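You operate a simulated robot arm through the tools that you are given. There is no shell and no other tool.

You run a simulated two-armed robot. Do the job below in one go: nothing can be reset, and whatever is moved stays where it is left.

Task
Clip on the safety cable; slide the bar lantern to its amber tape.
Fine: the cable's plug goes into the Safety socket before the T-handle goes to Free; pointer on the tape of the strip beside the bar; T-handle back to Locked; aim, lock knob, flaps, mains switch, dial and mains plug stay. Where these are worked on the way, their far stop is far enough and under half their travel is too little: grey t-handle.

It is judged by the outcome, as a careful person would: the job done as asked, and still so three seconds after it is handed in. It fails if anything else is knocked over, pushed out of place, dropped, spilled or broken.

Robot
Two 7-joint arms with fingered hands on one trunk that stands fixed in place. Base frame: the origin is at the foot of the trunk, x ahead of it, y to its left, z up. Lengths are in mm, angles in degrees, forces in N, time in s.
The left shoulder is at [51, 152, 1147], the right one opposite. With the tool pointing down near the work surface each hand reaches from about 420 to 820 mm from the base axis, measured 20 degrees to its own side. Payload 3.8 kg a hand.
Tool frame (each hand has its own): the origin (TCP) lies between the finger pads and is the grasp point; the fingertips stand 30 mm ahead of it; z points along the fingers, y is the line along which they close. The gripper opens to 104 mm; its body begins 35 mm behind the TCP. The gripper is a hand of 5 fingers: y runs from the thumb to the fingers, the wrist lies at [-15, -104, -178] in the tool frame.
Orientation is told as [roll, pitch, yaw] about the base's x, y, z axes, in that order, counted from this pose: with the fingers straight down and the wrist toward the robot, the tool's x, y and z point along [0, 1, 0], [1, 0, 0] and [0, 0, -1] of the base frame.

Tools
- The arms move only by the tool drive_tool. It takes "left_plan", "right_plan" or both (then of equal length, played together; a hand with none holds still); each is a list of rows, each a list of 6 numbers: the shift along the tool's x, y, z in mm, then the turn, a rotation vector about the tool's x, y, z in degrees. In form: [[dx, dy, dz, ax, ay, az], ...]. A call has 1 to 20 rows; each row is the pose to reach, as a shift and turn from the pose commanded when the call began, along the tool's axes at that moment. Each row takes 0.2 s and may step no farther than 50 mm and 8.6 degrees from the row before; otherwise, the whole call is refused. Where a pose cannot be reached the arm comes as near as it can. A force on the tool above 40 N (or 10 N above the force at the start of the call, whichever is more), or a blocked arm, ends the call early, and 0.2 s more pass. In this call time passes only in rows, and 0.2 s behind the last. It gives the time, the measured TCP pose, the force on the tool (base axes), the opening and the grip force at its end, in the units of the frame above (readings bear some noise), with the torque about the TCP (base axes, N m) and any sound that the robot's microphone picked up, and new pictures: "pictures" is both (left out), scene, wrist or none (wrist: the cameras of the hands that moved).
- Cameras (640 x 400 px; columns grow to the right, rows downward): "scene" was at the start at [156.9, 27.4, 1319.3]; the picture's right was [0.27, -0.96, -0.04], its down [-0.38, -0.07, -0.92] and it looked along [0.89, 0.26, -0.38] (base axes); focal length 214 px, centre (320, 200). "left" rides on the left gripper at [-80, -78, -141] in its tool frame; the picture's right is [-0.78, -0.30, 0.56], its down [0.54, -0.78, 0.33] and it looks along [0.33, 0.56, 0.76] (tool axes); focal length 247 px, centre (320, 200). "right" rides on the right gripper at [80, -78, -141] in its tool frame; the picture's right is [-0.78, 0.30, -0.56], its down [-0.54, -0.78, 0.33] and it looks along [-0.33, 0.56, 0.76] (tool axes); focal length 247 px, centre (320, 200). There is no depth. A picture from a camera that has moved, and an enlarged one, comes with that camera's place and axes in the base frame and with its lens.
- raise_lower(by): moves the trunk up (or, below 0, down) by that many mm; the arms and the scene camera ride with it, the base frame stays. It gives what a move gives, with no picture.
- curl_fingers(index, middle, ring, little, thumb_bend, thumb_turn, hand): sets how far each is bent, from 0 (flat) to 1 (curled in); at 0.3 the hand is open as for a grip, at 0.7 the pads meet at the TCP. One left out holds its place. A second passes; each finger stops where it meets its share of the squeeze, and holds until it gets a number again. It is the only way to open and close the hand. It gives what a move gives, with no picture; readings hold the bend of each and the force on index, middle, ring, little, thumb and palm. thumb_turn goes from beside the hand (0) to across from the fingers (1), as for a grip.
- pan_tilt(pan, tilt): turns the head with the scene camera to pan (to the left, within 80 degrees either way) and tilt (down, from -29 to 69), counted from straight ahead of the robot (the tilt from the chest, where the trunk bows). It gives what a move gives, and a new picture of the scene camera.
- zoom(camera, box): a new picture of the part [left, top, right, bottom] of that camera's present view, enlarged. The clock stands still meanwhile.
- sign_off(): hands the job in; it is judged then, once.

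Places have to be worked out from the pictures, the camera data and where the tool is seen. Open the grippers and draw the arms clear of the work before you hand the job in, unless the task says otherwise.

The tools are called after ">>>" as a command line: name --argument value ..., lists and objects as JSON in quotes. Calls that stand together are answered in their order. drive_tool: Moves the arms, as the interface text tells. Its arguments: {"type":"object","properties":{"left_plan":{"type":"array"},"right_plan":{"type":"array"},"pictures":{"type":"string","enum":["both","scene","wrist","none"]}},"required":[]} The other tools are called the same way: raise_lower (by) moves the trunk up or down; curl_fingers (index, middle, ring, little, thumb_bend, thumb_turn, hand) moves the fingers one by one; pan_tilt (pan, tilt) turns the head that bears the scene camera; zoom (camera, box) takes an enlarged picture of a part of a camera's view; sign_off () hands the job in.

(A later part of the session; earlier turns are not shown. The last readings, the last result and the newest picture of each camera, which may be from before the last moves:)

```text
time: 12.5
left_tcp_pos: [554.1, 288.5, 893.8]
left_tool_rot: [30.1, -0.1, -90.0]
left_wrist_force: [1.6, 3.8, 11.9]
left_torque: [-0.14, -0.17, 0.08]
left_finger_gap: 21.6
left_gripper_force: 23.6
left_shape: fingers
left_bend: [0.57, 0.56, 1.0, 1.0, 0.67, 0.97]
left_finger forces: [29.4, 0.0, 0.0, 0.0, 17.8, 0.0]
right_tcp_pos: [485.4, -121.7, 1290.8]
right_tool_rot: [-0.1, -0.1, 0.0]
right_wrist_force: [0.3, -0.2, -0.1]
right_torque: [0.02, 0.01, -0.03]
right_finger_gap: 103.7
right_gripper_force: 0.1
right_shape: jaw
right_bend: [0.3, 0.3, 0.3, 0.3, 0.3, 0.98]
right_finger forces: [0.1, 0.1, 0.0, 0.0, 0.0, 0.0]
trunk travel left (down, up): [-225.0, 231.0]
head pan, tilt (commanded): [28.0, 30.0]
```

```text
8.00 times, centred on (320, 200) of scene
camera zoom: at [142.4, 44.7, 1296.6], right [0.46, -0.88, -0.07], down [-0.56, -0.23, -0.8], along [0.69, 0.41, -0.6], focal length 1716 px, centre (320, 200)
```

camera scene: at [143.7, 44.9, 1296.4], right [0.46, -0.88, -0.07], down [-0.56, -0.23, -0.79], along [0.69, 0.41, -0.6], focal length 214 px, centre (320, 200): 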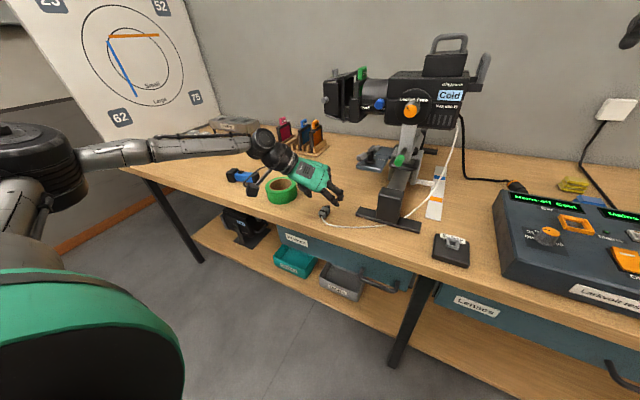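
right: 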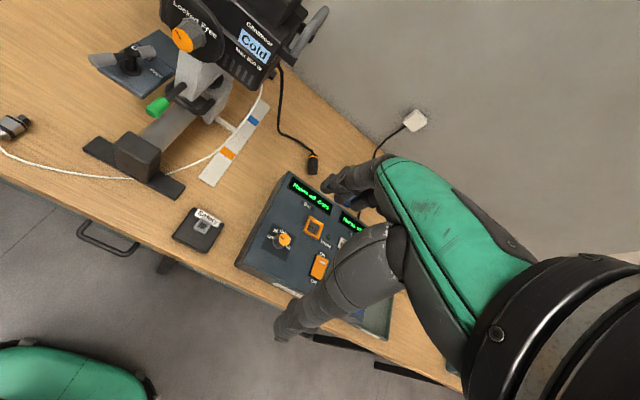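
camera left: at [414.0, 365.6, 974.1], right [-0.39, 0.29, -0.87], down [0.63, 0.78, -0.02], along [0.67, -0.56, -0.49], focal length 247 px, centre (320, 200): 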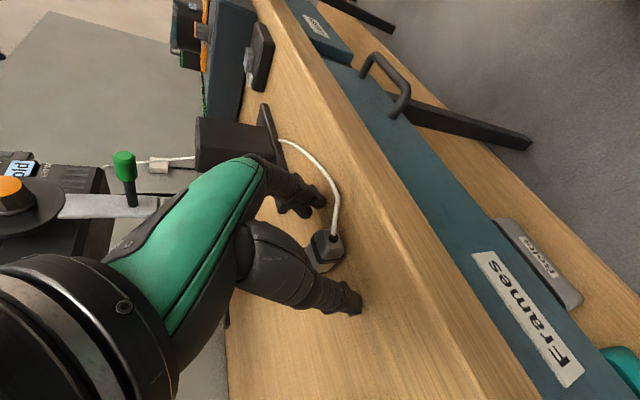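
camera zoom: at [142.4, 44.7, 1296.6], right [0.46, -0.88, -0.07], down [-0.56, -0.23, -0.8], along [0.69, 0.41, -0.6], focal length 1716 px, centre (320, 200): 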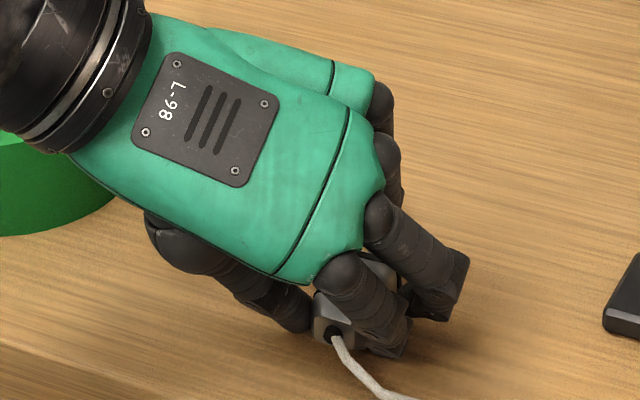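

Middle isn't touching yet. I lift 20 mm straight up and check that the plug comes along level.

>>> drive_tool --left_plan '[[2.5, 0, -4.3, 0, 0, 0], [5, 0, -8.7, 0, 0, 0], [7.5, 0, -13, 0, 0, 0], [10, 0, -17.3, 0, 0, 0]]' --pictures "wrist"

>>> zoom --camera "left" --box '[240, 150, 432, 310]'

>>> zoom --camera "scene" --box '[280, 165, 360, 215]'

```text
time: 13.5
left_tcp_pos: [554.2, 289.1, 913.9]
left_tool_rot: [29.9, -0.1, -90.0]
left_wrist_force: [-0.1, -0.8, -0.3]
left_torque: [-0.01, 0.03, 0.0]
left_finger_gap: 22.4
left_gripper_force: 14.6
left_shape: fingers
left_bend: [0.55, 0.56, 1.0, 1.0, 0.69, 0.97]
left_finger forces: [14.2, 0.2, 0.1, 0.0, 14.4, 0.1]
right_tcp_pos: [486.6, -119.8, 1291.1]
right_tool_rot: [0.0, 0.1, 0.0]
right_wrist_force: [0.3, 0.2, 0.6]
right_torque: [-0.04, 0.03, 0.02]
right_finger_gap: 103.6
right_gripper_force: 0.1
right_shape: jaw
right_bend: [0.3, 0.3, 0.3, 0.3, 0.3, 0.98]
right_finger forces: [0.2, 0.0, 0.0, 0.0, 0.1, 0.0]
trunk travel left (down, up): [-225.0, 231.0]
head pan, tilt (commanded): [28.0, 30.0]
camera left: at [414.2, 366.7, 996.8], right [-0.39, 0.3, -0.87], down [0.63, 0.78, -0.02], along [0.67, -0.56, -0.49], focal length 247 px, centre (320, 200)
```

left: 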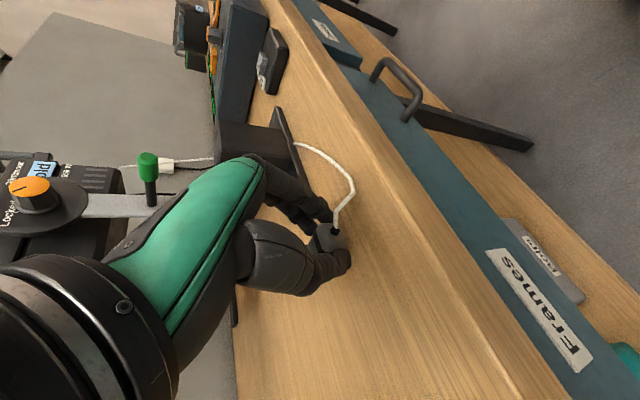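

```text
2.50 times, centred on (336, 230) of left
camera zoom: at [414.2, 366.7, 996.8], right [-0.39, 0.3, -0.87], down [0.63, 0.78, -0.02], along [0.67, -0.56, -0.49], focal length 617 px, centre (280, 125)
```

zoom: 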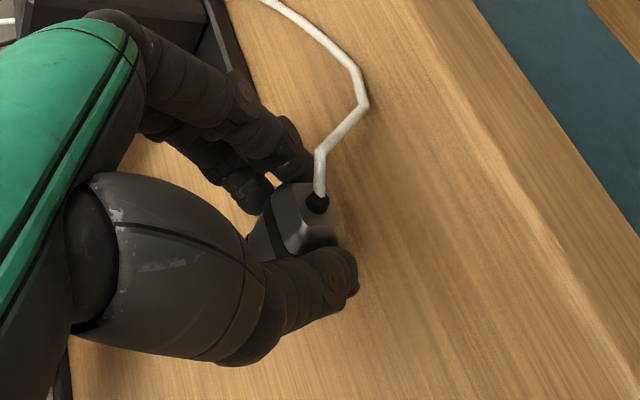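

```text
8.00 times, centred on (320, 190) of scene
camera zoom: at [143.7, 44.6, 1296.4], right [0.46, -0.88, -0.07], down [-0.56, -0.23, -0.8], along [0.69, 0.41, -0.6], focal length 1716 px, centre (320, 280)
```

zoom: 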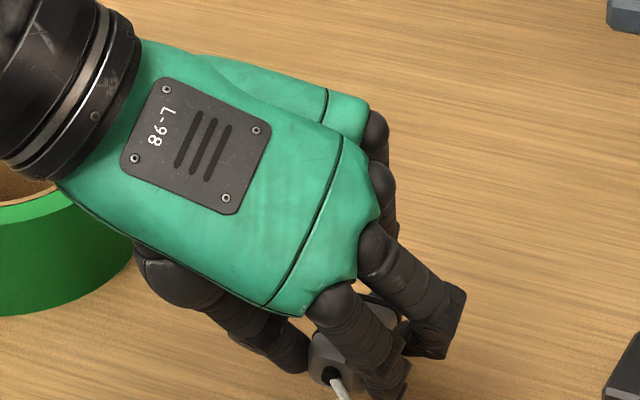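

The plug is held and lifted, 14 N on both sides. I bring the middle finger in a little more so it bears lightly on the plug.

>>> curl_fingers --hand "left" --middle 0.61

>>> zoom --camera "left" --box '[240, 150, 432, 310]'

>>> zoom --camera "scene" --box '[290, 175, 354, 215]'

```text
time: 14.5
left_tcp_pos: [554.0, 289.0, 914.7]
left_tool_rot: [30.0, 0.0, -89.9]
left_wrist_force: [-0.4, -0.1, -0.5]
left_torque: [-0.03, -0.01, 0.01]
left_finger_gap: 21.9
left_gripper_force: 15.2
left_shape: fingers
left_bend: [0.55, 0.58, 1.0, 1.0, 0.69, 0.96]
left_finger forces: [13.0, 2.4, 0.0, 0.0, 15.3, 0.0]
right_tcp_pos: [486.8, -121.5, 1291.5]
right_tool_rot: [0.0, 0.1, 0.0]
right_wrist_force: [0.2, -0.2, -0.5]
right_torque: [-0.02, 0.0, 0.0]
right_finger_gap: 103.6
right_gripper_force: 0.1
right_shape: jaw
right_bend: [0.3, 0.3, 0.3, 0.3, 0.3, 0.98]
right_finger forces: [0.0, 0.0, 0.0, 0.0, 0.1, 0.0]
trunk travel left (down, up): [-225.0, 231.0]
head pan, tilt (commanded): [28.0, 30.0]
```

```text
2.50 times, centred on (336, 230) of left
camera zoom: at [414.3, 366.7, 997.0], right [-0.39, 0.3, -0.87], down [0.63, 0.78, -0.02], along [0.67, -0.56, -0.49], focal length 617 px, centre (280, 125)
```

zoom: 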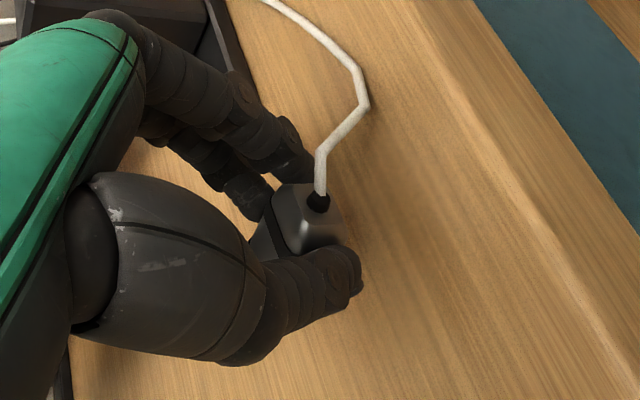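

```text
10.00 times, centred on (322, 195) of scene
camera zoom: at [143.7, 44.7, 1296.4], right [0.46, -0.88, -0.07], down [-0.56, -0.23, -0.8], along [0.69, 0.41, -0.6], focal length 2145 px, centre (300, 250)
```

zoom: 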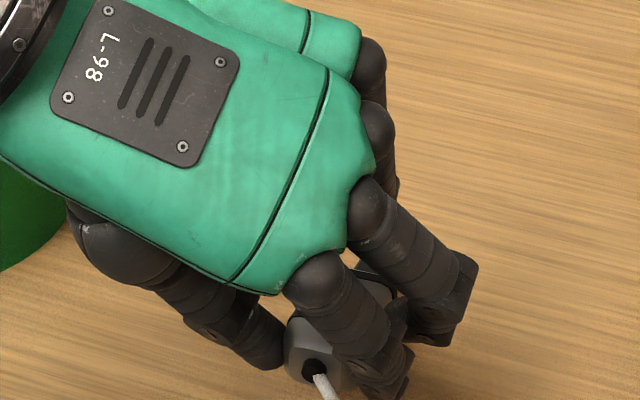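

Middle finger now bears with 2.4 N; the plug is firmly held with its nose along +x. I back off toward the robot a little, then carry it right in front of the bar while turning the hand so that the nose points down.

>>> drive_tool --left_plan '[[-10.7, 0, -15.5, 0, 0, 0], [-21.4, 0, -30.9, 0, 0, 0]]' --pictures "none"

>>> drive_tool --left_plan '[[5.8, 21.3, -10.1, -1.69, -4.62, -6.31], [11.7, 42.5, -20.2, -3.38, -9.23, -12.62], [17.5, 63.8, -30.3, -5.06, -13.85, -18.94], [23.3, 85.1, -40.4, -6.75, -18.46, -25.25], [29.2, 106.3, -50.5, -8.44, -23.08, -31.56], [35, 127.6, -60.6, -10.13, -27.7, -37.87], [35, 148.9, -60.6, -11.82, -32.31, -44.18]]'

```text
time: 15.1
left_tcp_pos: [517.0, 289.8, 928.6]
left_tool_rot: [30.1, 0.0, -89.9]
left_wrist_force: [-0.6, -0.2, -0.1]
left_torque: [-0.01, -0.03, 0.03]
left_finger_gap: 22.0
left_gripper_force: 15.3
left_shape: fingers
left_bend: [0.55, 0.58, 1.0, 1.0, 0.69, 0.96]
left_finger forces: [13.0, 2.3, 0.0, 0.0, 15.4, 0.0]
right_tcp_pos: [485.3, -121.7, 1292.4]
right_tool_rot: [-0.1, 0.0, 0.0]
right_wrist_force: [0.2, 0.6, 0.0]
right_torque: [-0.01, -0.01, 0.02]
right_finger_gap: 103.4
right_gripper_force: 0.1
right_shape: jaw
right_bend: [0.3, 0.3, 0.3, 0.3, 0.3, 0.98]
right_finger forces: [0.0, 0.1, 0.0, 0.0, 0.0, 0.1]
trunk travel left (down, up): [-225.0, 231.0]
head pan, tilt (commanded): [28.0, 30.0]
```

```text
time: 16.7
left_tcp_pos: [518.9, 141.3, 1002.6]
left_tool_rot: [-11.6, -19.4, -48.4]
left_wrist_force: [-0.2, 0.2, 0.3]
left_torque: [-0.01, -0.02, -0.01]
left_finger_gap: 21.8
left_gripper_force: 14.7
left_shape: fingers
left_bend: [0.55, 0.58, 1.0, 1.0, 0.69, 0.96]
left_finger forces: [13.1, 2.2, 0.0, 0.1, 15.3, 0.0]
right_tcp_pos: [486.8, -120.7, 1290.9]
right_tool_rot: [0.0, 0.1, 0.1]
right_wrist_force: [-0.2, 0.5, -0.4]
right_torque: [0.04, 0.0, 0.01]
right_finger_gap: 103.7
right_gripper_force: 0.0
right_shape: jaw
right_bend: [0.3, 0.3, 0.3, 0.3, 0.3, 0.98]
right_finger forces: [0.1, 0.1, 0.1, 0.0, 0.1, 0.0]
trunk travel left (down, up): [-225.0, 231.0]
head pan, tilt (commanded): [28.0, 30.0]
camera scene: at [144.0, 44.2, 1296.4], right [0.46, -0.88, -0.07], down [-0.56, -0.23, -0.79], along [0.69, 0.41, -0.6], focal length 214 px, centre (320, 200)
camera left: at [399.6, 200.4, 1122.8], right [-0.75, -0.47, -0.47], down [-0.05, 0.74, -0.67], along [0.66, -0.48, -0.58], focal length 247 px, centre (320, 200)
```

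scene: 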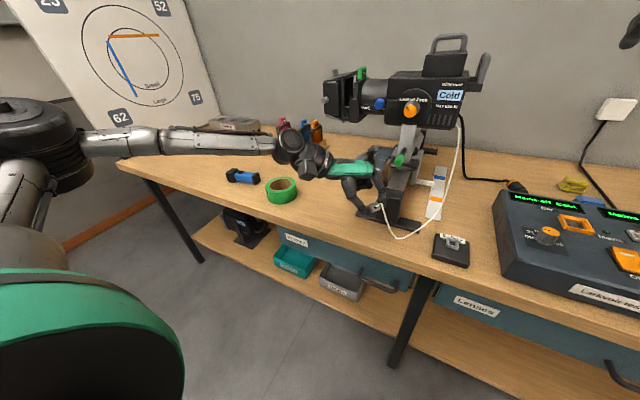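
left: 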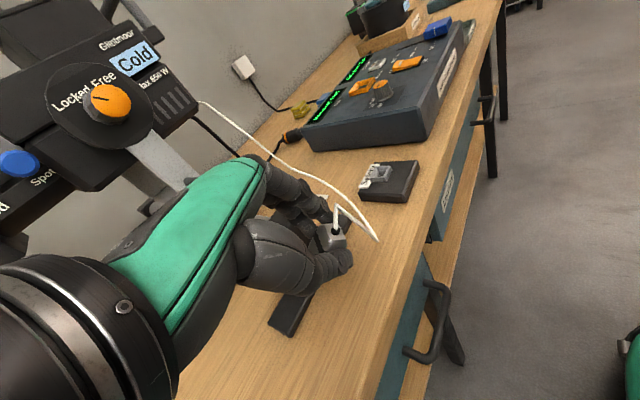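

The hand, plug and cable are moving freely. I complete the turn so the nose points down, ending just left of the Safety socket and above it.

>>> drive_tool --left_plan '[[-11.5, 15.5, 9.5, -1.69, -4.62, -6.31], [-23, 30.9, 19, -3.38, -9.23, -12.62], [-34.4, 46.4, 28.5, -5.06, -13.85, -18.94], [-45.9, 61.8, 38.1, -6.75, -18.46, -25.25], [-57.4, 77.3, 47.6, -8.44, -23.08, -31.56], [-68.9, 92.7, 57.1, -10.13, -27.7, -37.87], [-80.3, 108.2, 66.6, -11.82, -32.31, -44.18], [-91.8, 123.6, 76.1, -13.5, -36.93, -50.5]]'

>>> pan_tilt --pan 0 --tilt 35

```text
time: 18.5
left_tcp_pos: [533.1, -29.2, 987.6]
left_tool_rot: [-60.0, 0.1, 0.3]
left_wrist_force: [-0.2, 0.0, -0.8]
left_torque: [-0.01, 0.0, 0.01]
left_finger_gap: 22.3
left_gripper_force: 15.6
left_shape: fingers
left_bend: [0.55, 0.58, 1.0, 1.0, 0.69, 0.96]
left_finger forces: [13.0, 2.4, 0.0, 0.0, 15.4, 0.0]
right_tcp_pos: [486.4, -121.1, 1290.9]
right_tool_rot: [0.1, 0.1, 0.0]
right_wrist_force: [-1.4, 1.2, 0.3]
right_torque: [0.01, -0.03, 0.0]
right_finger_gap: 103.6
right_gripper_force: 0.1
right_shape: jaw
right_bend: [0.3, 0.3, 0.3, 0.3, 0.3, 0.98]
right_finger forces: [0.0, 0.0, 0.0, 0.1, 0.0, 0.1]
trunk travel left (down, up): [-225.0, 231.0]
head pan, tilt (commanded): [28.0, 30.0]
camera scene: at [144.0, 44.2, 1296.4], right [0.46, -0.88, -0.07], down [-0.56, -0.23, -0.79], along [0.69, 0.41, -0.6], focal length 214 px, centre (320, 200)
camera left: at [456.4, 52.7, 1128.1], right [-0.29, -0.87, 0.39], down [-0.78, -0.02, -0.63], along [0.56, -0.49, -0.67], focal length 247 px, centre (320, 200)
```

scene: 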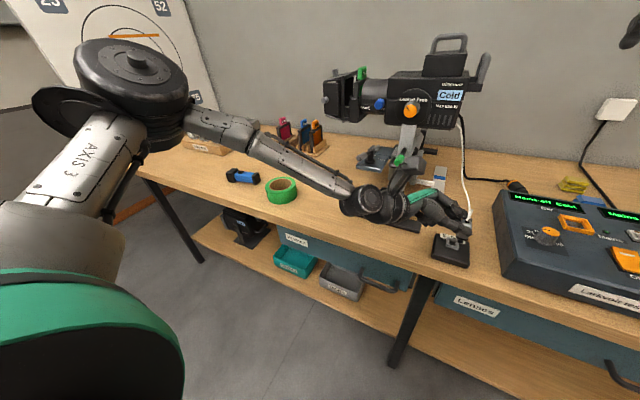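
left: 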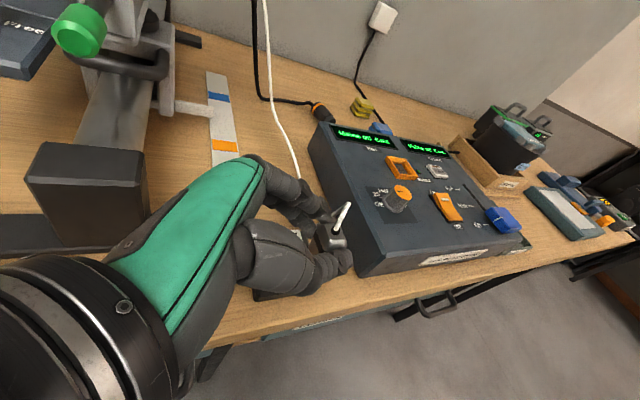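

```text
time: 19.4
left_tcp_pos: [533.1, -29.0, 986.9]
left_tool_rot: [-59.9, -0.1, 0.1]
left_wrist_force: [-0.5, -0.6, -1.4]
left_torque: [0.03, -0.01, -0.01]
left_finger_gap: 22.2
left_gripper_force: 15.1
left_shape: fingers
left_bend: [0.55, 0.58, 1.0, 1.0, 0.69, 0.96]
left_finger forces: [13.0, 2.4, 0.0, 0.0, 15.3, 0.1]
right_tcp_pos: [486.8, -121.9, 1291.5]
right_tool_rot: [0.0, 0.1, 0.1]
right_wrist_force: [0.7, -0.2, -1.1]
right_torque: [0.0, 0.01, -0.01]
right_finger_gap: 103.7
right_gripper_force: 0.0
right_shape: jaw
right_bend: [0.3, 0.3, 0.3, 0.3, 0.3, 0.98]
right_finger forces: [0.1, 0.0, 0.1, 0.0, 0.0, 0.0]
trunk travel left (down, up): [-225.0, 231.0]
head pan, tilt (commanded): [0.0, 35.0]
camera scene: at [150.7, 2.1, 1287.6], right [0.0, -1.0, 0.0], down [-0.68, 0.0, -0.73], along [0.73, 0.0, -0.68], focal length 214 px, centre (320, 200)
```

scene: 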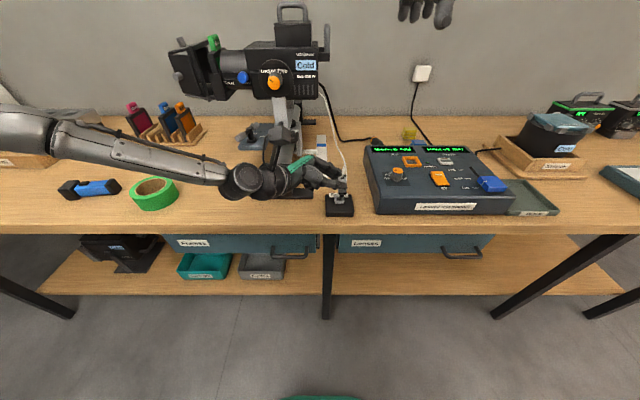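

The hand is at the intended place pose with the nose pointing down. I zoom from all three cameras to see the plug's tilt and its position relative to the socket.

>>> zoom --camera "scene" --box '[298, 165, 378, 215]'

>>> zoom --camera "right" --box '[130, 170, 258, 250]'

>>> zoom --camera "left" --box '[240, 160, 400, 320]'

```text
8.00 times, centred on (338, 190) of scene
camera zoom: at [150.7, 2.1, 1287.6], right [0.0, -1.0, 0.0], down [-0.68, 0.0, -0.73], along [0.73, 0.0, -0.68], focal length 1716 px, centre (176, 280)
```

zoom: 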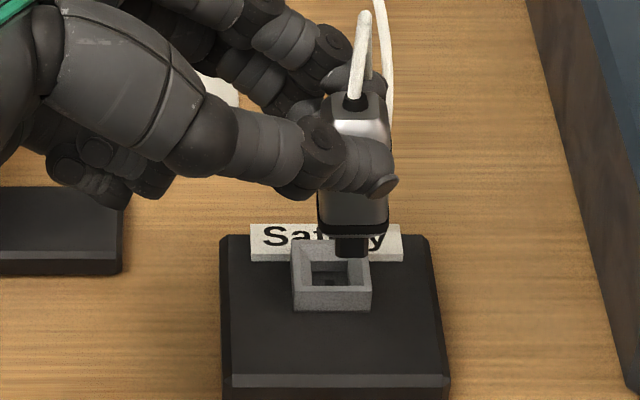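

```text
5.00 times, centred on (194, 210) of right
camera zoom: at [408.6, -41.4, 1430.8], right [0.3, -0.78, 0.56], down [-0.78, -0.54, -0.33], along [0.56, -0.33, -0.76], focal length 1235 px, centre (950, 150)
```

zoom: 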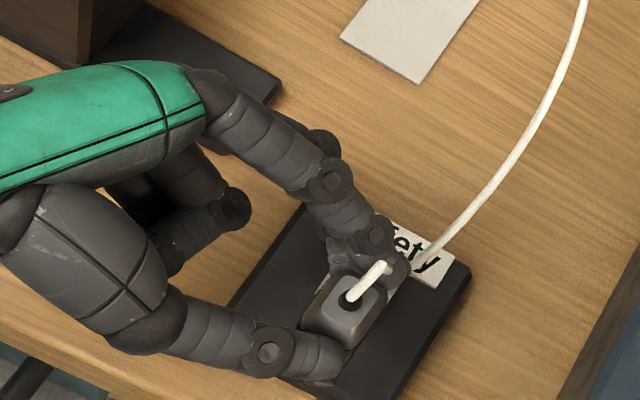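

```text
2.50 times, centred on (320, 240) of left
camera zoom: at [455.9, 53.2, 1128.1], right [-0.3, -0.87, 0.39], down [-0.78, -0.02, -0.63], along [0.56, -0.49, -0.67], focal length 617 px, centre (320, 100)
```

zoom: 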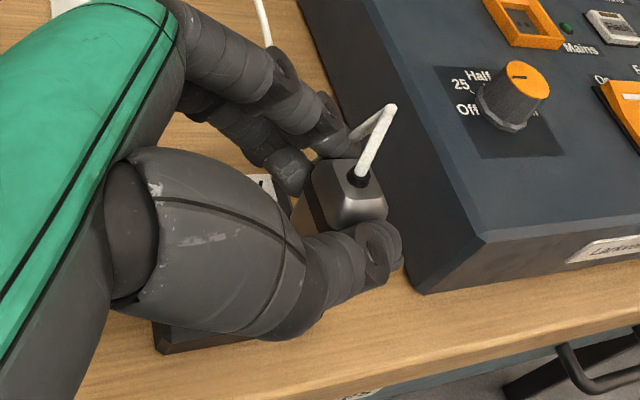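

From scene and right views the plug tail sits at about (538,-49,993) and the nose near (531–538,-51,942), so the plug may lean up to ~9° toward the robot at its nose. I'll bring the right hand's camera round to look from the right side at low height to measure this.

>>> drive_tool --right_plan '[[-18, 4, 12, 0, 0, -7.5], [-36, 8, 24, 0, 0, -15], [-54, 12, 36, 0, 0, -22.5], [-72, 16, 48, 0, 0, -30], [-90, 18, 60, 0, 0, -37.5], [-105, 20, 72, 0, 0, -45]]' --pictures "none"

>>> drive_tool --right_plan '[[0, 0, 20, -8, 0, 0], [0, 0, 40, -16, 0, 0], [0, 0, 60, -24, 0, 0], [0, 0, 80, -32, 0, 0], [0, 0, 100, -40, 0, 0], [0, 0, 120, -48, 0, 0], [0, 0, 140, -56, 0, 0]]' --pictures "both"

```text
time: 20.9
left_tcp_pos: [533.8, -29.3, 986.3]
left_tool_rot: [-59.8, 0.0, 0.2]
left_wrist_force: [-0.1, 0.4, -0.6]
left_torque: [0.05, 0.01, -0.01]
left_finger_gap: 22.0
left_gripper_force: 15.5
left_shape: fingers
left_bend: [0.55, 0.58, 1.0, 1.0, 0.69, 0.96]
left_finger forces: [13.0, 2.5, 0.1, 0.0, 15.3, 0.0]
right_tcp_pos: [490.1, -212.7, 1187.4]
right_tool_rot: [4.0, -1.0, 36.1]
right_wrist_force: [-0.3, 0.9, -0.3]
right_torque: [0.02, 0.0, 0.0]
right_finger_gap: 103.7
right_gripper_force: 0.0
right_shape: jaw
right_bend: [0.3, 0.3, 0.3, 0.3, 0.3, 0.98]
right_finger forces: [0.0, 0.0, 0.0, 0.0, 0.0, 0.0]
right hand out of reach, approached as far as the arm can: row 5, 6
trunk travel left (down, up): [-225.0, 231.0]
head pan, tilt (commanded): [0.0, 35.0]
```

```text
time: 22.4
left_tcp_pos: [533.2, -28.7, 988.4]
left_tool_rot: [-59.9, 0.1, 0.1]
left_wrist_force: [0.0, 1.2, -0.2]
left_torque: [0.05, 0.0, 0.03]
left_finger_gap: 22.3
left_gripper_force: 15.7
left_shape: fingers
left_bend: [0.55, 0.58, 1.0, 1.0, 0.69, 0.96]
left_finger forces: [13.1, 2.2, 0.0, 0.0, 15.4, 0.1]
right_tcp_pos: [482.2, -226.5, 1048.9]
right_tool_rot: [5.0, -47.4, 30.9]
right_wrist_force: [0.6, 0.8, -0.4]
right_torque: [0.06, 0.0, -0.03]
right_finger_gap: 103.9
right_gripper_force: 0.0
right_shape: jaw
right_bend: [0.3, 0.3, 0.3, 0.3, 0.3, 0.98]
right_finger forces: [0.0, 0.0, 0.0, 0.0, 0.1, 0.1]
right hand out of reach, approached as far as the arm can: row 6, 7
trunk travel left (down, up): [-225.0, 231.0]
head pan, tilt (commanded): [0.0, 35.0]
camera scene: at [149.7, 1.7, 1287.7], right [0.0, -1.0, 0.0], down [-0.68, 0.0, -0.73], along [0.73, 0.0, -0.68], focal length 214 px, centre (320, 200)
camera right: at [308.5, -252.1, 1089.3], right [0.29, -0.79, 0.55], down [0.05, -0.56, -0.83], along [0.96, 0.26, -0.12], focal length 247 px, centre (320, 200)
```

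scene: 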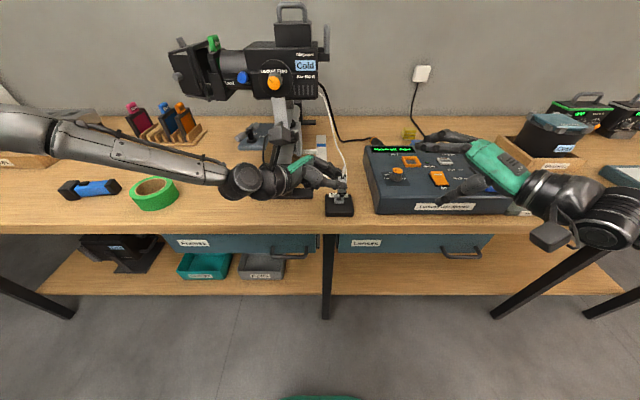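
right: 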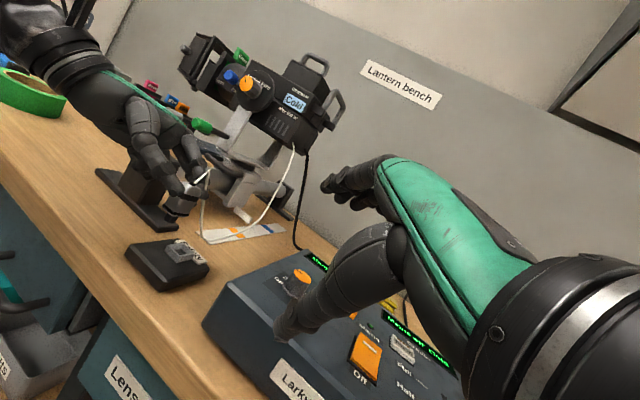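

That gives an excellent low side view of the plug and socket. I zoom in on it.

>>> zoom --camera "right" --box '[110, 150, 238, 300]'

>>> zoom --camera "right" --box '[150, 165, 230, 215]'

```text
2.67 times, centred on (174, 225) of right
camera zoom: at [308.5, -252.1, 1089.3], right [0.29, -0.79, 0.55], down [0.05, -0.56, -0.83], along [0.96, 0.26, -0.12], focal length 659 px, centre (709, 133)
```

zoom: 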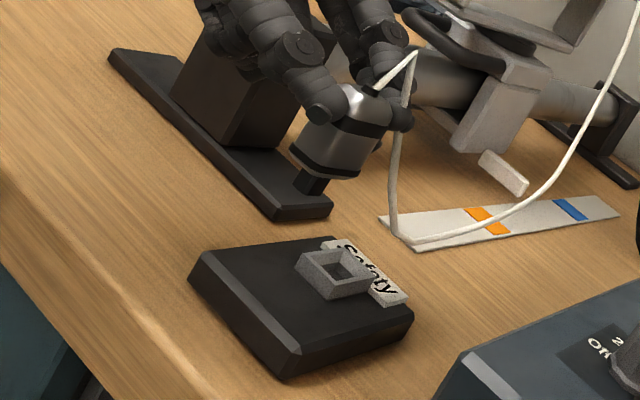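

```text
8.00 times, centred on (190, 190) of right
camera zoom: at [308.5, -252.1, 1089.3], right [0.29, -0.79, 0.55], down [0.05, -0.56, -0.83], along [0.96, 0.26, -0.12], focal length 1976 px, centre (1360, 280)
```

zoom: 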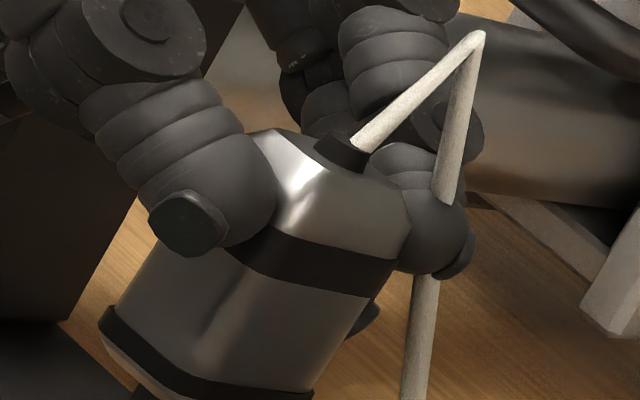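

Triangulated: boot (541.7,-49.2,989.5), nose tip (536.9,-51.6,938.9) — the plug leans 5.4° in x and 2.7° in y. I zoom on the socket from the same two cameras to fix its mouth precisely.

>>> zoom --camera "right" --box '[140, 220, 220, 270]'

>>> zoom --camera "scene" --box '[318, 175, 366, 205]'

```text
8.00 times, centred on (180, 245) of right
camera zoom: at [308.5, -252.1, 1089.3], right [0.29, -0.79, 0.55], down [0.05, -0.56, -0.83], along [0.96, 0.26, -0.12], focal length 1976 px, centre (1440, -160)
```

zoom: 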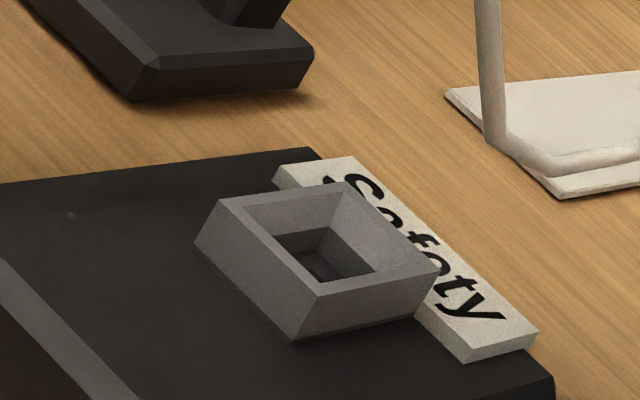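

```text
13.33 times, centred on (342, 190) of scene
camera zoom: at [149.7, 1.7, 1287.7], right [0.0, -1.0, 0.0], down [-0.68, 0.0, -0.73], along [0.73, 0.0, -0.68], focal length 2860 px, centre (27, 333)
```

zoom: 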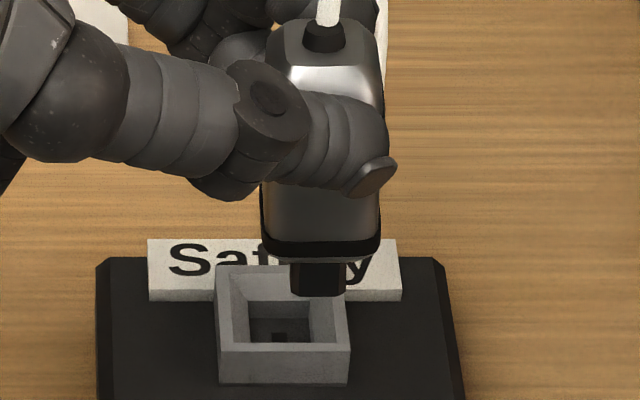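

The socket mouth is at about (583,-51,889); after levelling the plug, the nose must travel +42 mm in x and −1.7 mm in y. I level it and move over the socket at the present height.

>>> drive_tool --left_plan '[[0, 0, 0, -2.7, 2.7, 4.68], [-0.4, 21, 0.7, -2.7, 2.7, 4.68], [-0.85, 42, 1.5, -2.7, 2.7, 4.68]]' --pictures "scene"

>>> zoom --camera "right" --box '[130, 140, 258, 270]'

>>> zoom --camera "scene" --box '[298, 155, 378, 205]'

```text
time: 23.2
left_tcp_pos: [574.9, -31.0, 987.3]
left_tool_rot: [-57.2, -5.4, 0.0]
left_wrist_force: [-0.7, -0.4, -0.2]
left_torque: [-0.01, -0.01, 0.0]
left_finger_gap: 21.9
left_gripper_force: 15.5
left_shape: fingers
left_bend: [0.55, 0.58, 1.0, 1.0, 0.69, 0.96]
left_finger forces: [13.0, 2.3, 0.1, 0.1, 15.5, 0.1]
right_tcp_pos: [488.2, -223.3, 1063.0]
right_tool_rot: [5.0, -49.5, 31.1]
right_wrist_force: [0.1, -0.2, 0.3]
right_torque: [-0.04, -0.01, 0.0]
right_finger_gap: 104.1
right_gripper_force: 0.1
right_shape: jaw
right_bend: [0.3, 0.3, 0.3, 0.3, 0.3, 0.98]
right_finger forces: [0.1, 0.0, 0.0, 0.0, 0.0, 0.0]
trunk travel left (down, up): [-225.0, 231.0]
head pan, tilt (commanded): [0.0, 35.0]
camera scene: at [151.4, 2.1, 1287.4], right [0.0, -1.0, 0.0], down [-0.68, 0.0, -0.73], along [0.73, 0.0, -0.68], focal length 214 px, centre (320, 200)
```

scene: 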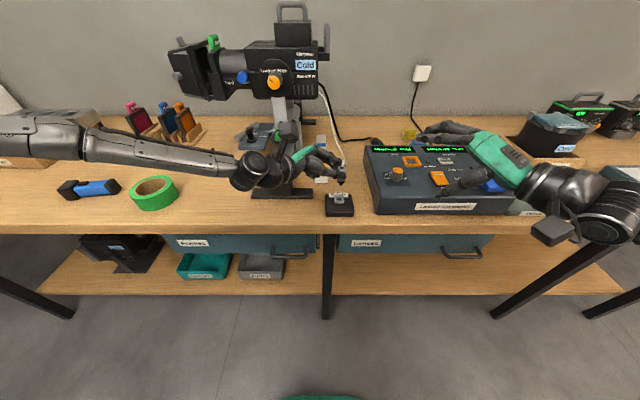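

```text
3.08 times, centred on (194, 205) of right
camera zoom: at [312.1, -249.7, 1097.3], right [0.27, -0.8, 0.54], down [0.07, -0.54, -0.84], along [0.96, 0.27, -0.09], focal length 760 px, centre (708, 185)
```

zoom: 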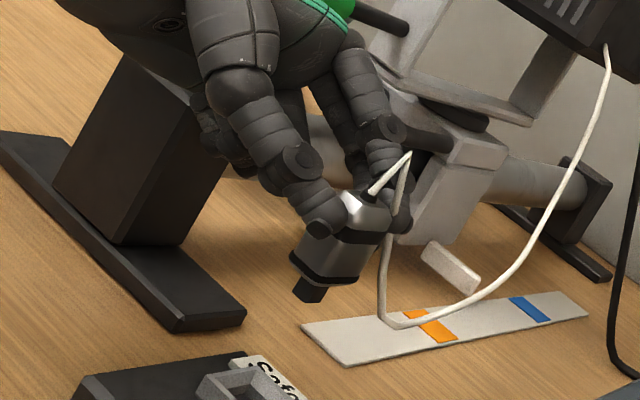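

```text
8.00 times, centred on (338, 180) of scene
camera zoom: at [151.4, 2.1, 1287.4], right [0.0, -1.0, 0.0], down [-0.68, 0.0, -0.73], along [0.73, 0.0, -0.68], focal length 1716 px, centre (176, 360)
```

zoom: 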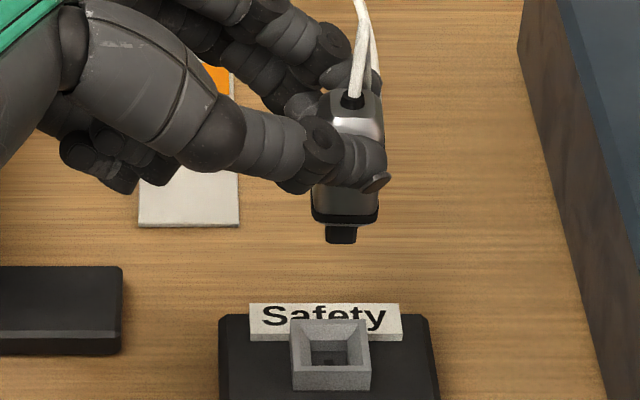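

The plug now hangs vertical (boot and nose share x≈580.5, y≈-51). I zoom on the socket from the right camera's settled pose to refine the remaining offset.

>>> zoom --camera "right" --box '[130, 225, 210, 275]'

>>> zoom --camera "right" --box '[160, 175, 240, 225]'

>>> zoom --camera "scene" --box '[322, 165, 362, 205]'

```text
8.00 times, centred on (170, 250) of right
camera zoom: at [312.1, -249.7, 1097.3], right [0.27, -0.8, 0.54], down [0.07, -0.54, -0.84], along [0.96, 0.27, -0.09], focal length 1976 px, centre (1520, -200)
```

zoom: 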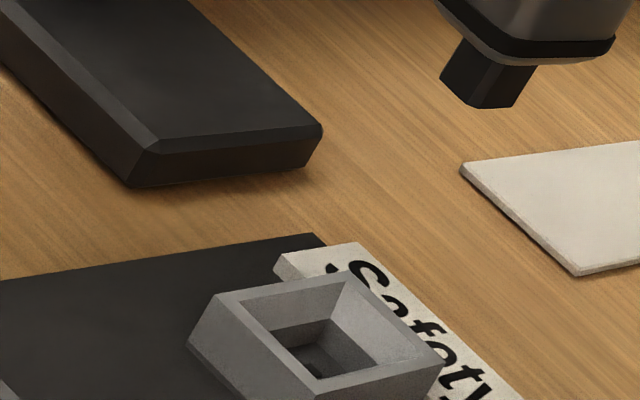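

```text
8.00 times, centred on (200, 200) of right
camera zoom: at [312.1, -249.7, 1097.3], right [0.27, -0.8, 0.54], down [0.07, -0.54, -0.84], along [0.96, 0.27, -0.09], focal length 1976 px, centre (1280, 200)
```

zoom: 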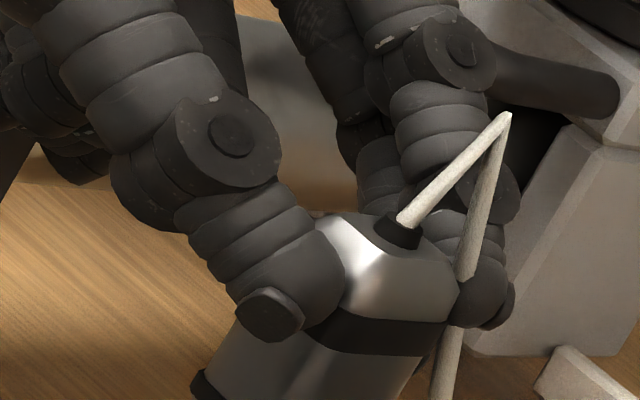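

```text
10.00 times, centred on (342, 185) of scene
camera zoom: at [151.4, 2.1, 1287.4], right [0.0, -1.0, 0.0], down [-0.68, 0.0, -0.73], along [0.73, 0.0, -0.68], focal length 2145 px, centre (100, 350)
```

zoom: 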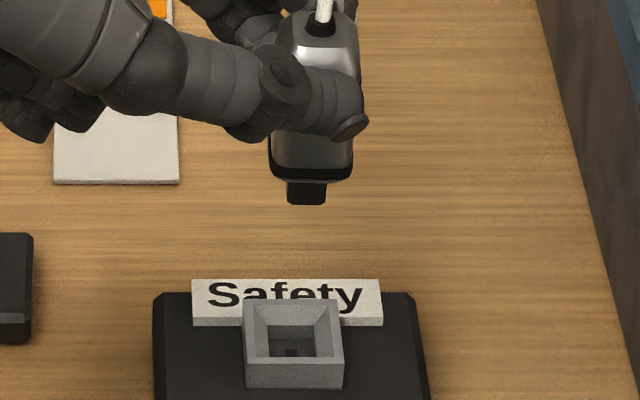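

By both cameras together, nose and socket mouth agree within a millimetre in x and y. I check the left camera too before lowering.

>>> zoom --camera "left" --box '[240, 160, 400, 320]'

>>> drive_tool --left_plan '[[8.4, 0.9, 5.4, 0, 0, 0], [16.8, 1.9, 10.8, 0, 0, 0], [25.2, 2.8, 16.2, 0, 0, 0]]' --pictures "both"

>>> zoom --camera "right" --box '[130, 200, 226, 280]'

>>> zoom --camera "scene" --box '[312, 170, 368, 205]'

```text
2.50 times, centred on (320, 240) of left
camera zoom: at [484.1, 44.2, 1123.8], right [-0.33, -0.89, 0.32], down [-0.71, 0.01, -0.7], along [0.62, -0.46, -0.64], focal length 617 px, centre (320, 100)
```

zoom: 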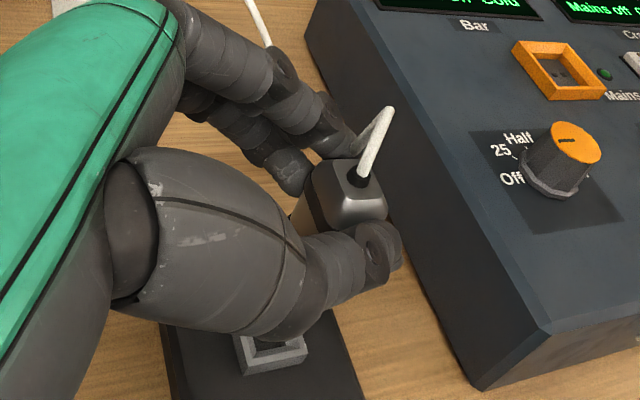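

```text
time: 24.1
left_tcp_pos: [577.2, -30.1, 959.0]
left_tool_rot: [-57.2, -5.4, -0.1]
left_wrist_force: [-0.9, 0.6, -1.1]
left_torque: [-0.01, 0.0, 0.0]
left_finger_gap: 22.3
left_gripper_force: 15.3
left_shape: fingers
left_bend: [0.55, 0.58, 1.0, 1.0, 0.69, 0.96]
left_finger forces: [13.0, 2.3, 0.0, 0.0, 15.4, 0.1]
left hand out of reach, approached as far as the arm can: row 3
right_tcp_pos: [486.6, -222.6, 1061.8]
right_tool_rot: [5.0, -49.5, 31.2]
right_wrist_force: [0.4, -0.5, -0.1]
right_torque: [0.02, -0.01, 0.05]
right_finger_gap: 103.9
right_gripper_force: 0.1
right_shape: jaw
right_bend: [0.3, 0.3, 0.3, 0.3, 0.3, 0.98]
right_finger forces: [0.0, 0.0, 0.0, 0.0, 0.1, 0.0]
trunk travel left (down, up): [-225.0, 231.0]
head pan, tilt (commanded): [0.0, 35.0]
camera scene: at [150.6, 2.1, 1287.6], right [0.0, -1.0, 0.0], down [-0.68, 0.0, -0.73], along [0.73, 0.0, -0.68], focal length 214 px, centre (320, 200)
camera left: at [486.9, 45.1, 1095.5], right [-0.33, -0.89, 0.32], down [-0.71, 0.01, -0.7], along [0.62, -0.46, -0.64], focal length 247 px, centre (320, 200)
```

scene: 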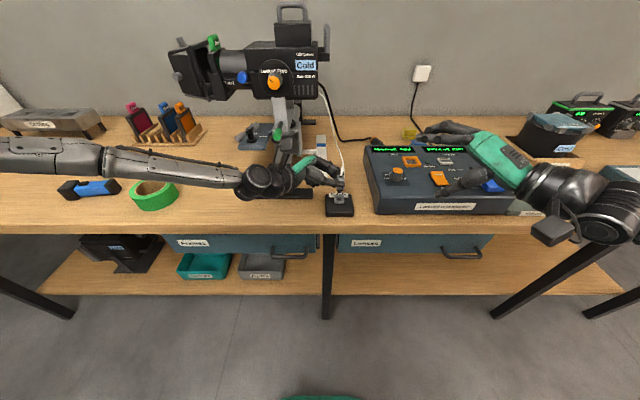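
left: 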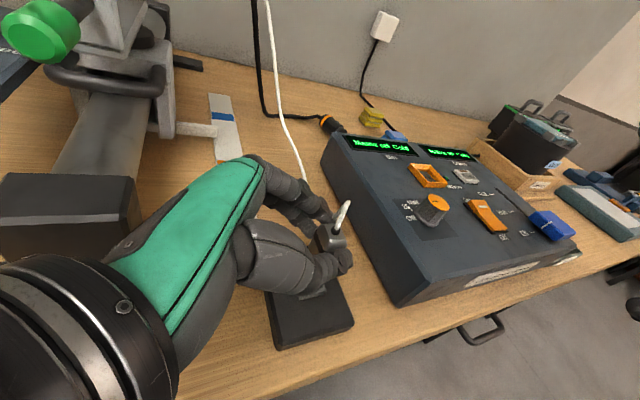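

```text
5.00 times, centred on (178, 240) of right
camera zoom: at [311.3, -249.7, 1097.5], right [0.27, -0.8, 0.54], down [0.08, -0.54, -0.84], along [0.96, 0.27, -0.09], focal length 1235 px, centre (1030, 0)
```

zoom: 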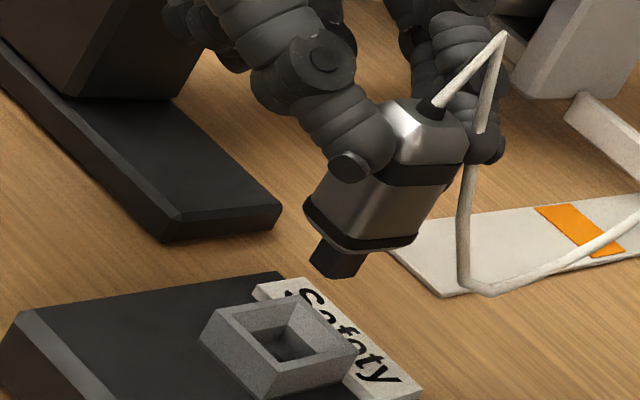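

```text
11.43 times, centred on (340, 188) of scene
camera zoom: at [150.6, 2.1, 1287.6], right [0.0, -1.0, 0.0], down [-0.68, 0.0, -0.73], along [0.73, 0.0, -0.68], focal length 2451 px, centre (91, 343)
```

zoom: 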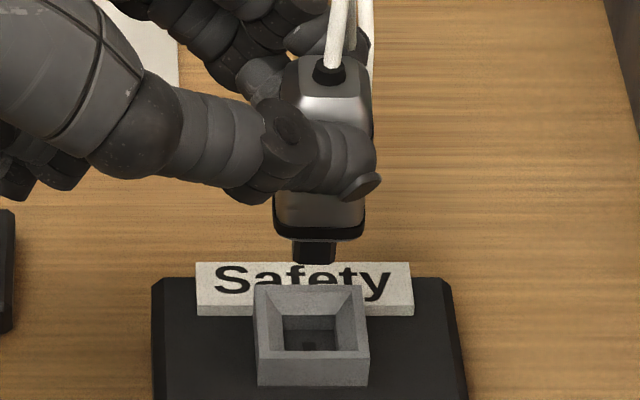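

The left arm hit its reach limit 20 mm above the socket, so I'll lower the trunk instead: first raise both hands 60 mm relative to the body, then lower the trunk 60 mm so the arms have room below. The nose is also ~3.5 mm too far in +x, which I'll correct after.

>>> drive_tool --left_plan '[[-16.7, 1.9, -10.8, 0, 0, 0], [-33.5, 3.7, -21.6, 0, 0, 0], [-50.2, 5.6, -32.4, 0, 0, 0]]' --right_plan '[[1.1, 15.2, -12.9, 0, 0, 0], [2.3, 30.4, -25.9, 0, 0, 0], [3.4, 45.6, -38.8, 0, 0, 0]]' --pictures "none"

>>> raise_lower --by -60

>>> pan_tilt --pan 0 --tilt 35

>>> zoom --camera "right" --box '[0, 0, 640, 400]'

```text
time: 24.9
left_tcp_pos: [576.7, -26.5, 1021.4]
left_tool_rot: [-57.4, -5.5, -0.2]
left_wrist_force: [0.1, 0.2, -0.6]
left_torque: [0.0, 0.0, 0.01]
left_finger_gap: 22.2
left_gripper_force: 15.6
left_shape: fingers
left_bend: [0.55, 0.58, 1.0, 1.0, 0.69, 0.96]
left_finger forces: [13.0, 2.3, 0.1, 0.0, 15.3, 0.0]
right_tcp_pos: [486.4, -223.3, 1123.1]
right_tool_rot: [5.0, -49.5, 31.1]
right_wrist_force: [-0.4, 0.8, 1.1]
right_torque: [0.01, -0.01, 0.01]
right_finger_gap: 103.9
right_gripper_force: 0.0
right_shape: jaw
right_bend: [0.3, 0.3, 0.3, 0.3, 0.3, 0.98]
right_finger forces: [0.0, 0.1, 0.1, 0.1, 0.0, 0.1]
trunk travel left (down, up): [-225.0, 231.0]
head pan, tilt (commanded): [0.0, 35.0]
```

```text
time: 25.9
left_tcp_pos: [576.4, -28.7, 960.3]
left_tool_rot: [-57.5, -5.5, -0.3]
left_wrist_force: [-0.1, 0.6, -1.6]
left_torque: [0.02, -0.01, 0.02]
left_finger_gap: 22.0
left_gripper_force: 15.1
left_shape: fingers
left_bend: [0.55, 0.58, 1.0, 1.0, 0.69, 0.96]
left_finger forces: [13.0, 2.3, 0.0, 0.1, 15.4, 0.0]
right_tcp_pos: [485.0, -222.3, 1064.4]
right_tool_rot: [5.1, -49.7, 31.2]
right_wrist_force: [-0.2, 0.2, 0.0]
right_torque: [-0.02, 0.01, 0.02]
right_finger_gap: 103.9
right_gripper_force: 0.1
right_shape: jaw
right_bend: [0.3, 0.3, 0.3, 0.3, 0.3, 0.98]
right_finger forces: [0.0, 0.0, 0.0, 0.0, 0.0, 0.1]
trunk travel left (down, up): [-165.0, 291.0]
head pan, tilt (commanded): [0.0, 35.0]
```

```text
time: 26.4
left_tcp_pos: [577.8, -29.2, 960.0]
left_tool_rot: [-57.4, -5.6, -0.2]
left_wrist_force: [0.7, -0.1, -0.2]
left_torque: [-0.01, 0.01, -0.02]
left_finger_gap: 22.2
left_gripper_force: 15.5
left_shape: fingers
left_bend: [0.55, 0.58, 1.0, 1.0, 0.69, 0.96]
left_finger forces: [12.9, 2.3, 0.0, 0.1, 15.4, 0.0]
right_tcp_pos: [484.9, -223.3, 1064.9]
right_tool_rot: [4.9, -49.5, 31.1]
right_wrist_force: [0.1, -0.5, 0.6]
right_torque: [0.03, 0.0, 0.02]
right_finger_gap: 103.9
right_gripper_force: 0.1
right_shape: jaw
right_bend: [0.3, 0.3, 0.3, 0.3, 0.3, 0.98]
right_finger forces: [0.0, 0.1, 0.0, 0.0, 0.0, 0.1]
trunk travel left (down, up): [-165.0, 291.0]
head pan, tilt (commanded): [0.0, 35.0]
camera scene: at [183.8, 2.0, 1212.0], right [0.0, -1.0, 0.0], down [-0.74, 0.0, -0.67], along [0.67, 0.0, -0.74], focal length 214 px, centre (320, 200)
```

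scene: 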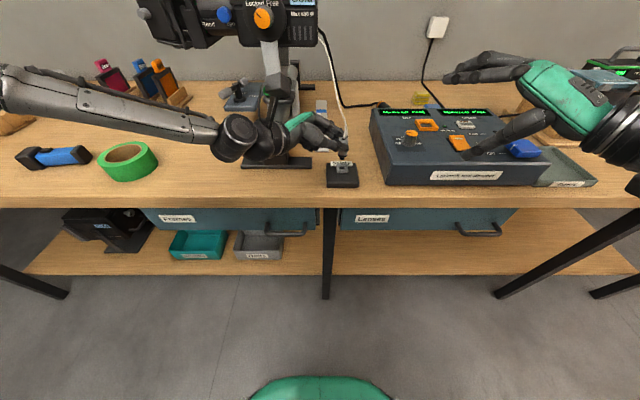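

```text
1.00 times, centred on (320, 200) of right (not enlarged: the box is as wide or as high as the picture)
camera zoom: at [311.4, -249.8, 1099.3], right [0.27, -0.8, 0.54], down [0.08, -0.54, -0.84], along [0.96, 0.27, -0.09], focal length 247 px, centre (320, 200)
```

zoom: 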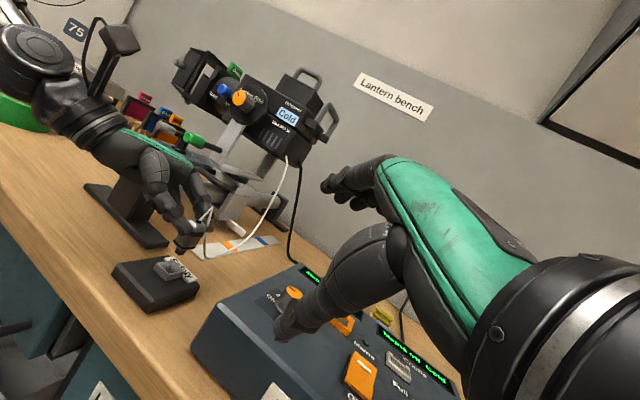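

Trunk lowered; the hands are back at the same place with more room. I re-measure nose against socket with both cameras.

>>> zoom --camera "right" --box '[130, 200, 226, 280]'

>>> zoom --camera "scene" --box '[314, 140, 370, 175]'

```text
5.00 times, centred on (178, 240) of right
camera zoom: at [311.4, -249.8, 1099.3], right [0.27, -0.8, 0.54], down [0.08, -0.54, -0.84], along [0.96, 0.27, -0.09], focal length 1235 px, centre (1030, 0)
```

zoom: 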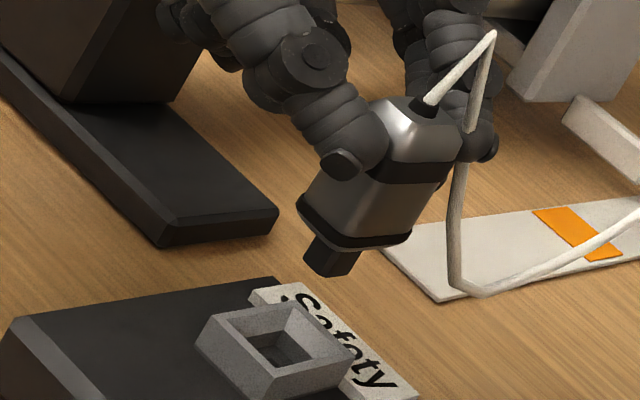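

```text
11.43 times, centred on (342, 158) of scene
camera zoom: at [183.8, 2.0, 1212.0], right [0.0, -1.0, 0.0], down [-0.74, 0.0, -0.67], along [0.67, 0.0, -0.74], focal length 2451 px, centre (69, 686)
```

zoom: 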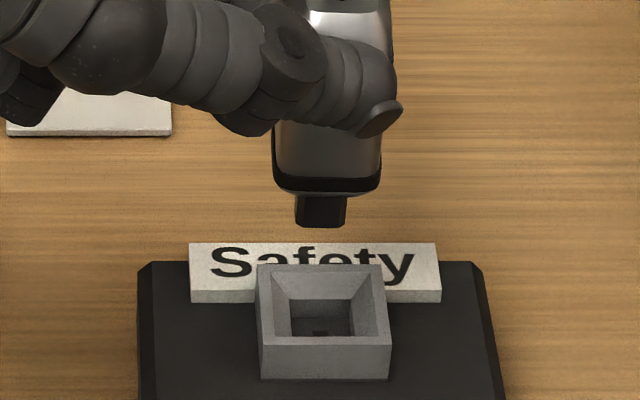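

The nose needs −4 mm in x, −1.4 mm in y and is ~20 mm above the mouth; yaw and tilt match the socket. I correct and lower 14 mm.

>>> drive_tool --left_plan '[[-0.5, -4, 0.5, 0, 0, 0], [5, -4.7, 4.4, 0, 0, 0], [10.6, -5.3, 8.5, 0, 0, 0]]' --pictures "none"

>>> zoom --camera "right" --box '[130, 210, 210, 270]'

>>> zoom --camera "scene" --box '[314, 140, 370, 175]'

```text
time: 27.2
left_tcp_pos: [572.9, -29.9, 945.4]
left_tool_rot: [-57.4, -5.4, -0.2]
left_wrist_force: [-0.2, -0.8, -0.5]
left_torque: [0.0, 0.0, 0.01]
left_finger_gap: 22.4
left_gripper_force: 15.6
left_shape: fingers
left_bend: [0.55, 0.58, 1.0, 1.0, 0.69, 0.96]
left_finger forces: [13.0, 2.3, 0.0, 0.0, 15.4, 0.0]
right_tcp_pos: [486.4, -223.8, 1063.3]
right_tool_rot: [5.1, -49.4, 31.2]
right_wrist_force: [0.4, 0.6, 0.9]
right_torque: [-0.02, 0.0, -0.01]
right_finger_gap: 103.9
right_gripper_force: 0.1
right_shape: jaw
right_bend: [0.3, 0.3, 0.3, 0.3, 0.3, 0.98]
right_finger forces: [0.0, 0.0, 0.1, 0.1, 0.1, 0.0]
trunk travel left (down, up): [-165.0, 291.0]
head pan, tilt (commanded): [0.0, 35.0]
```

```text
6.67 times, centred on (170, 240) of right
camera zoom: at [311.8, -249.7, 1099.1], right [0.27, -0.8, 0.54], down [0.08, -0.54, -0.84], along [0.96, 0.27, -0.09], focal length 1646 px, centre (1320, -67)
```

zoom: 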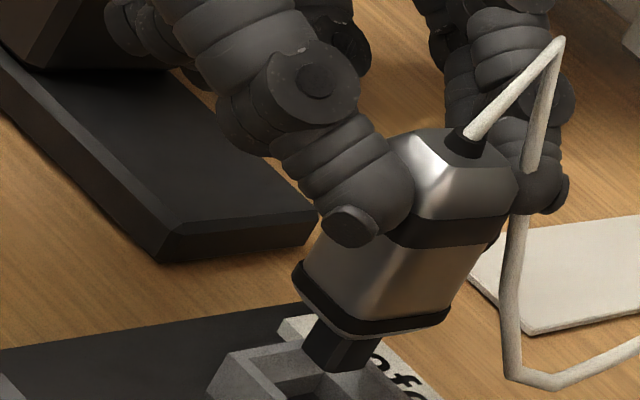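

```text
11.43 times, centred on (342, 158) of scene
camera zoom: at [184.3, 2.1, 1211.9], right [0.0, -1.0, 0.0], down [-0.74, 0.0, -0.67], along [0.67, 0.0, -0.74], focal length 2451 px, centre (69, 686)
```

zoom: 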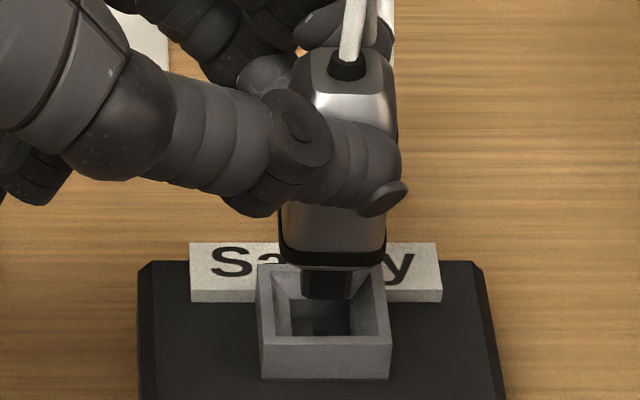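

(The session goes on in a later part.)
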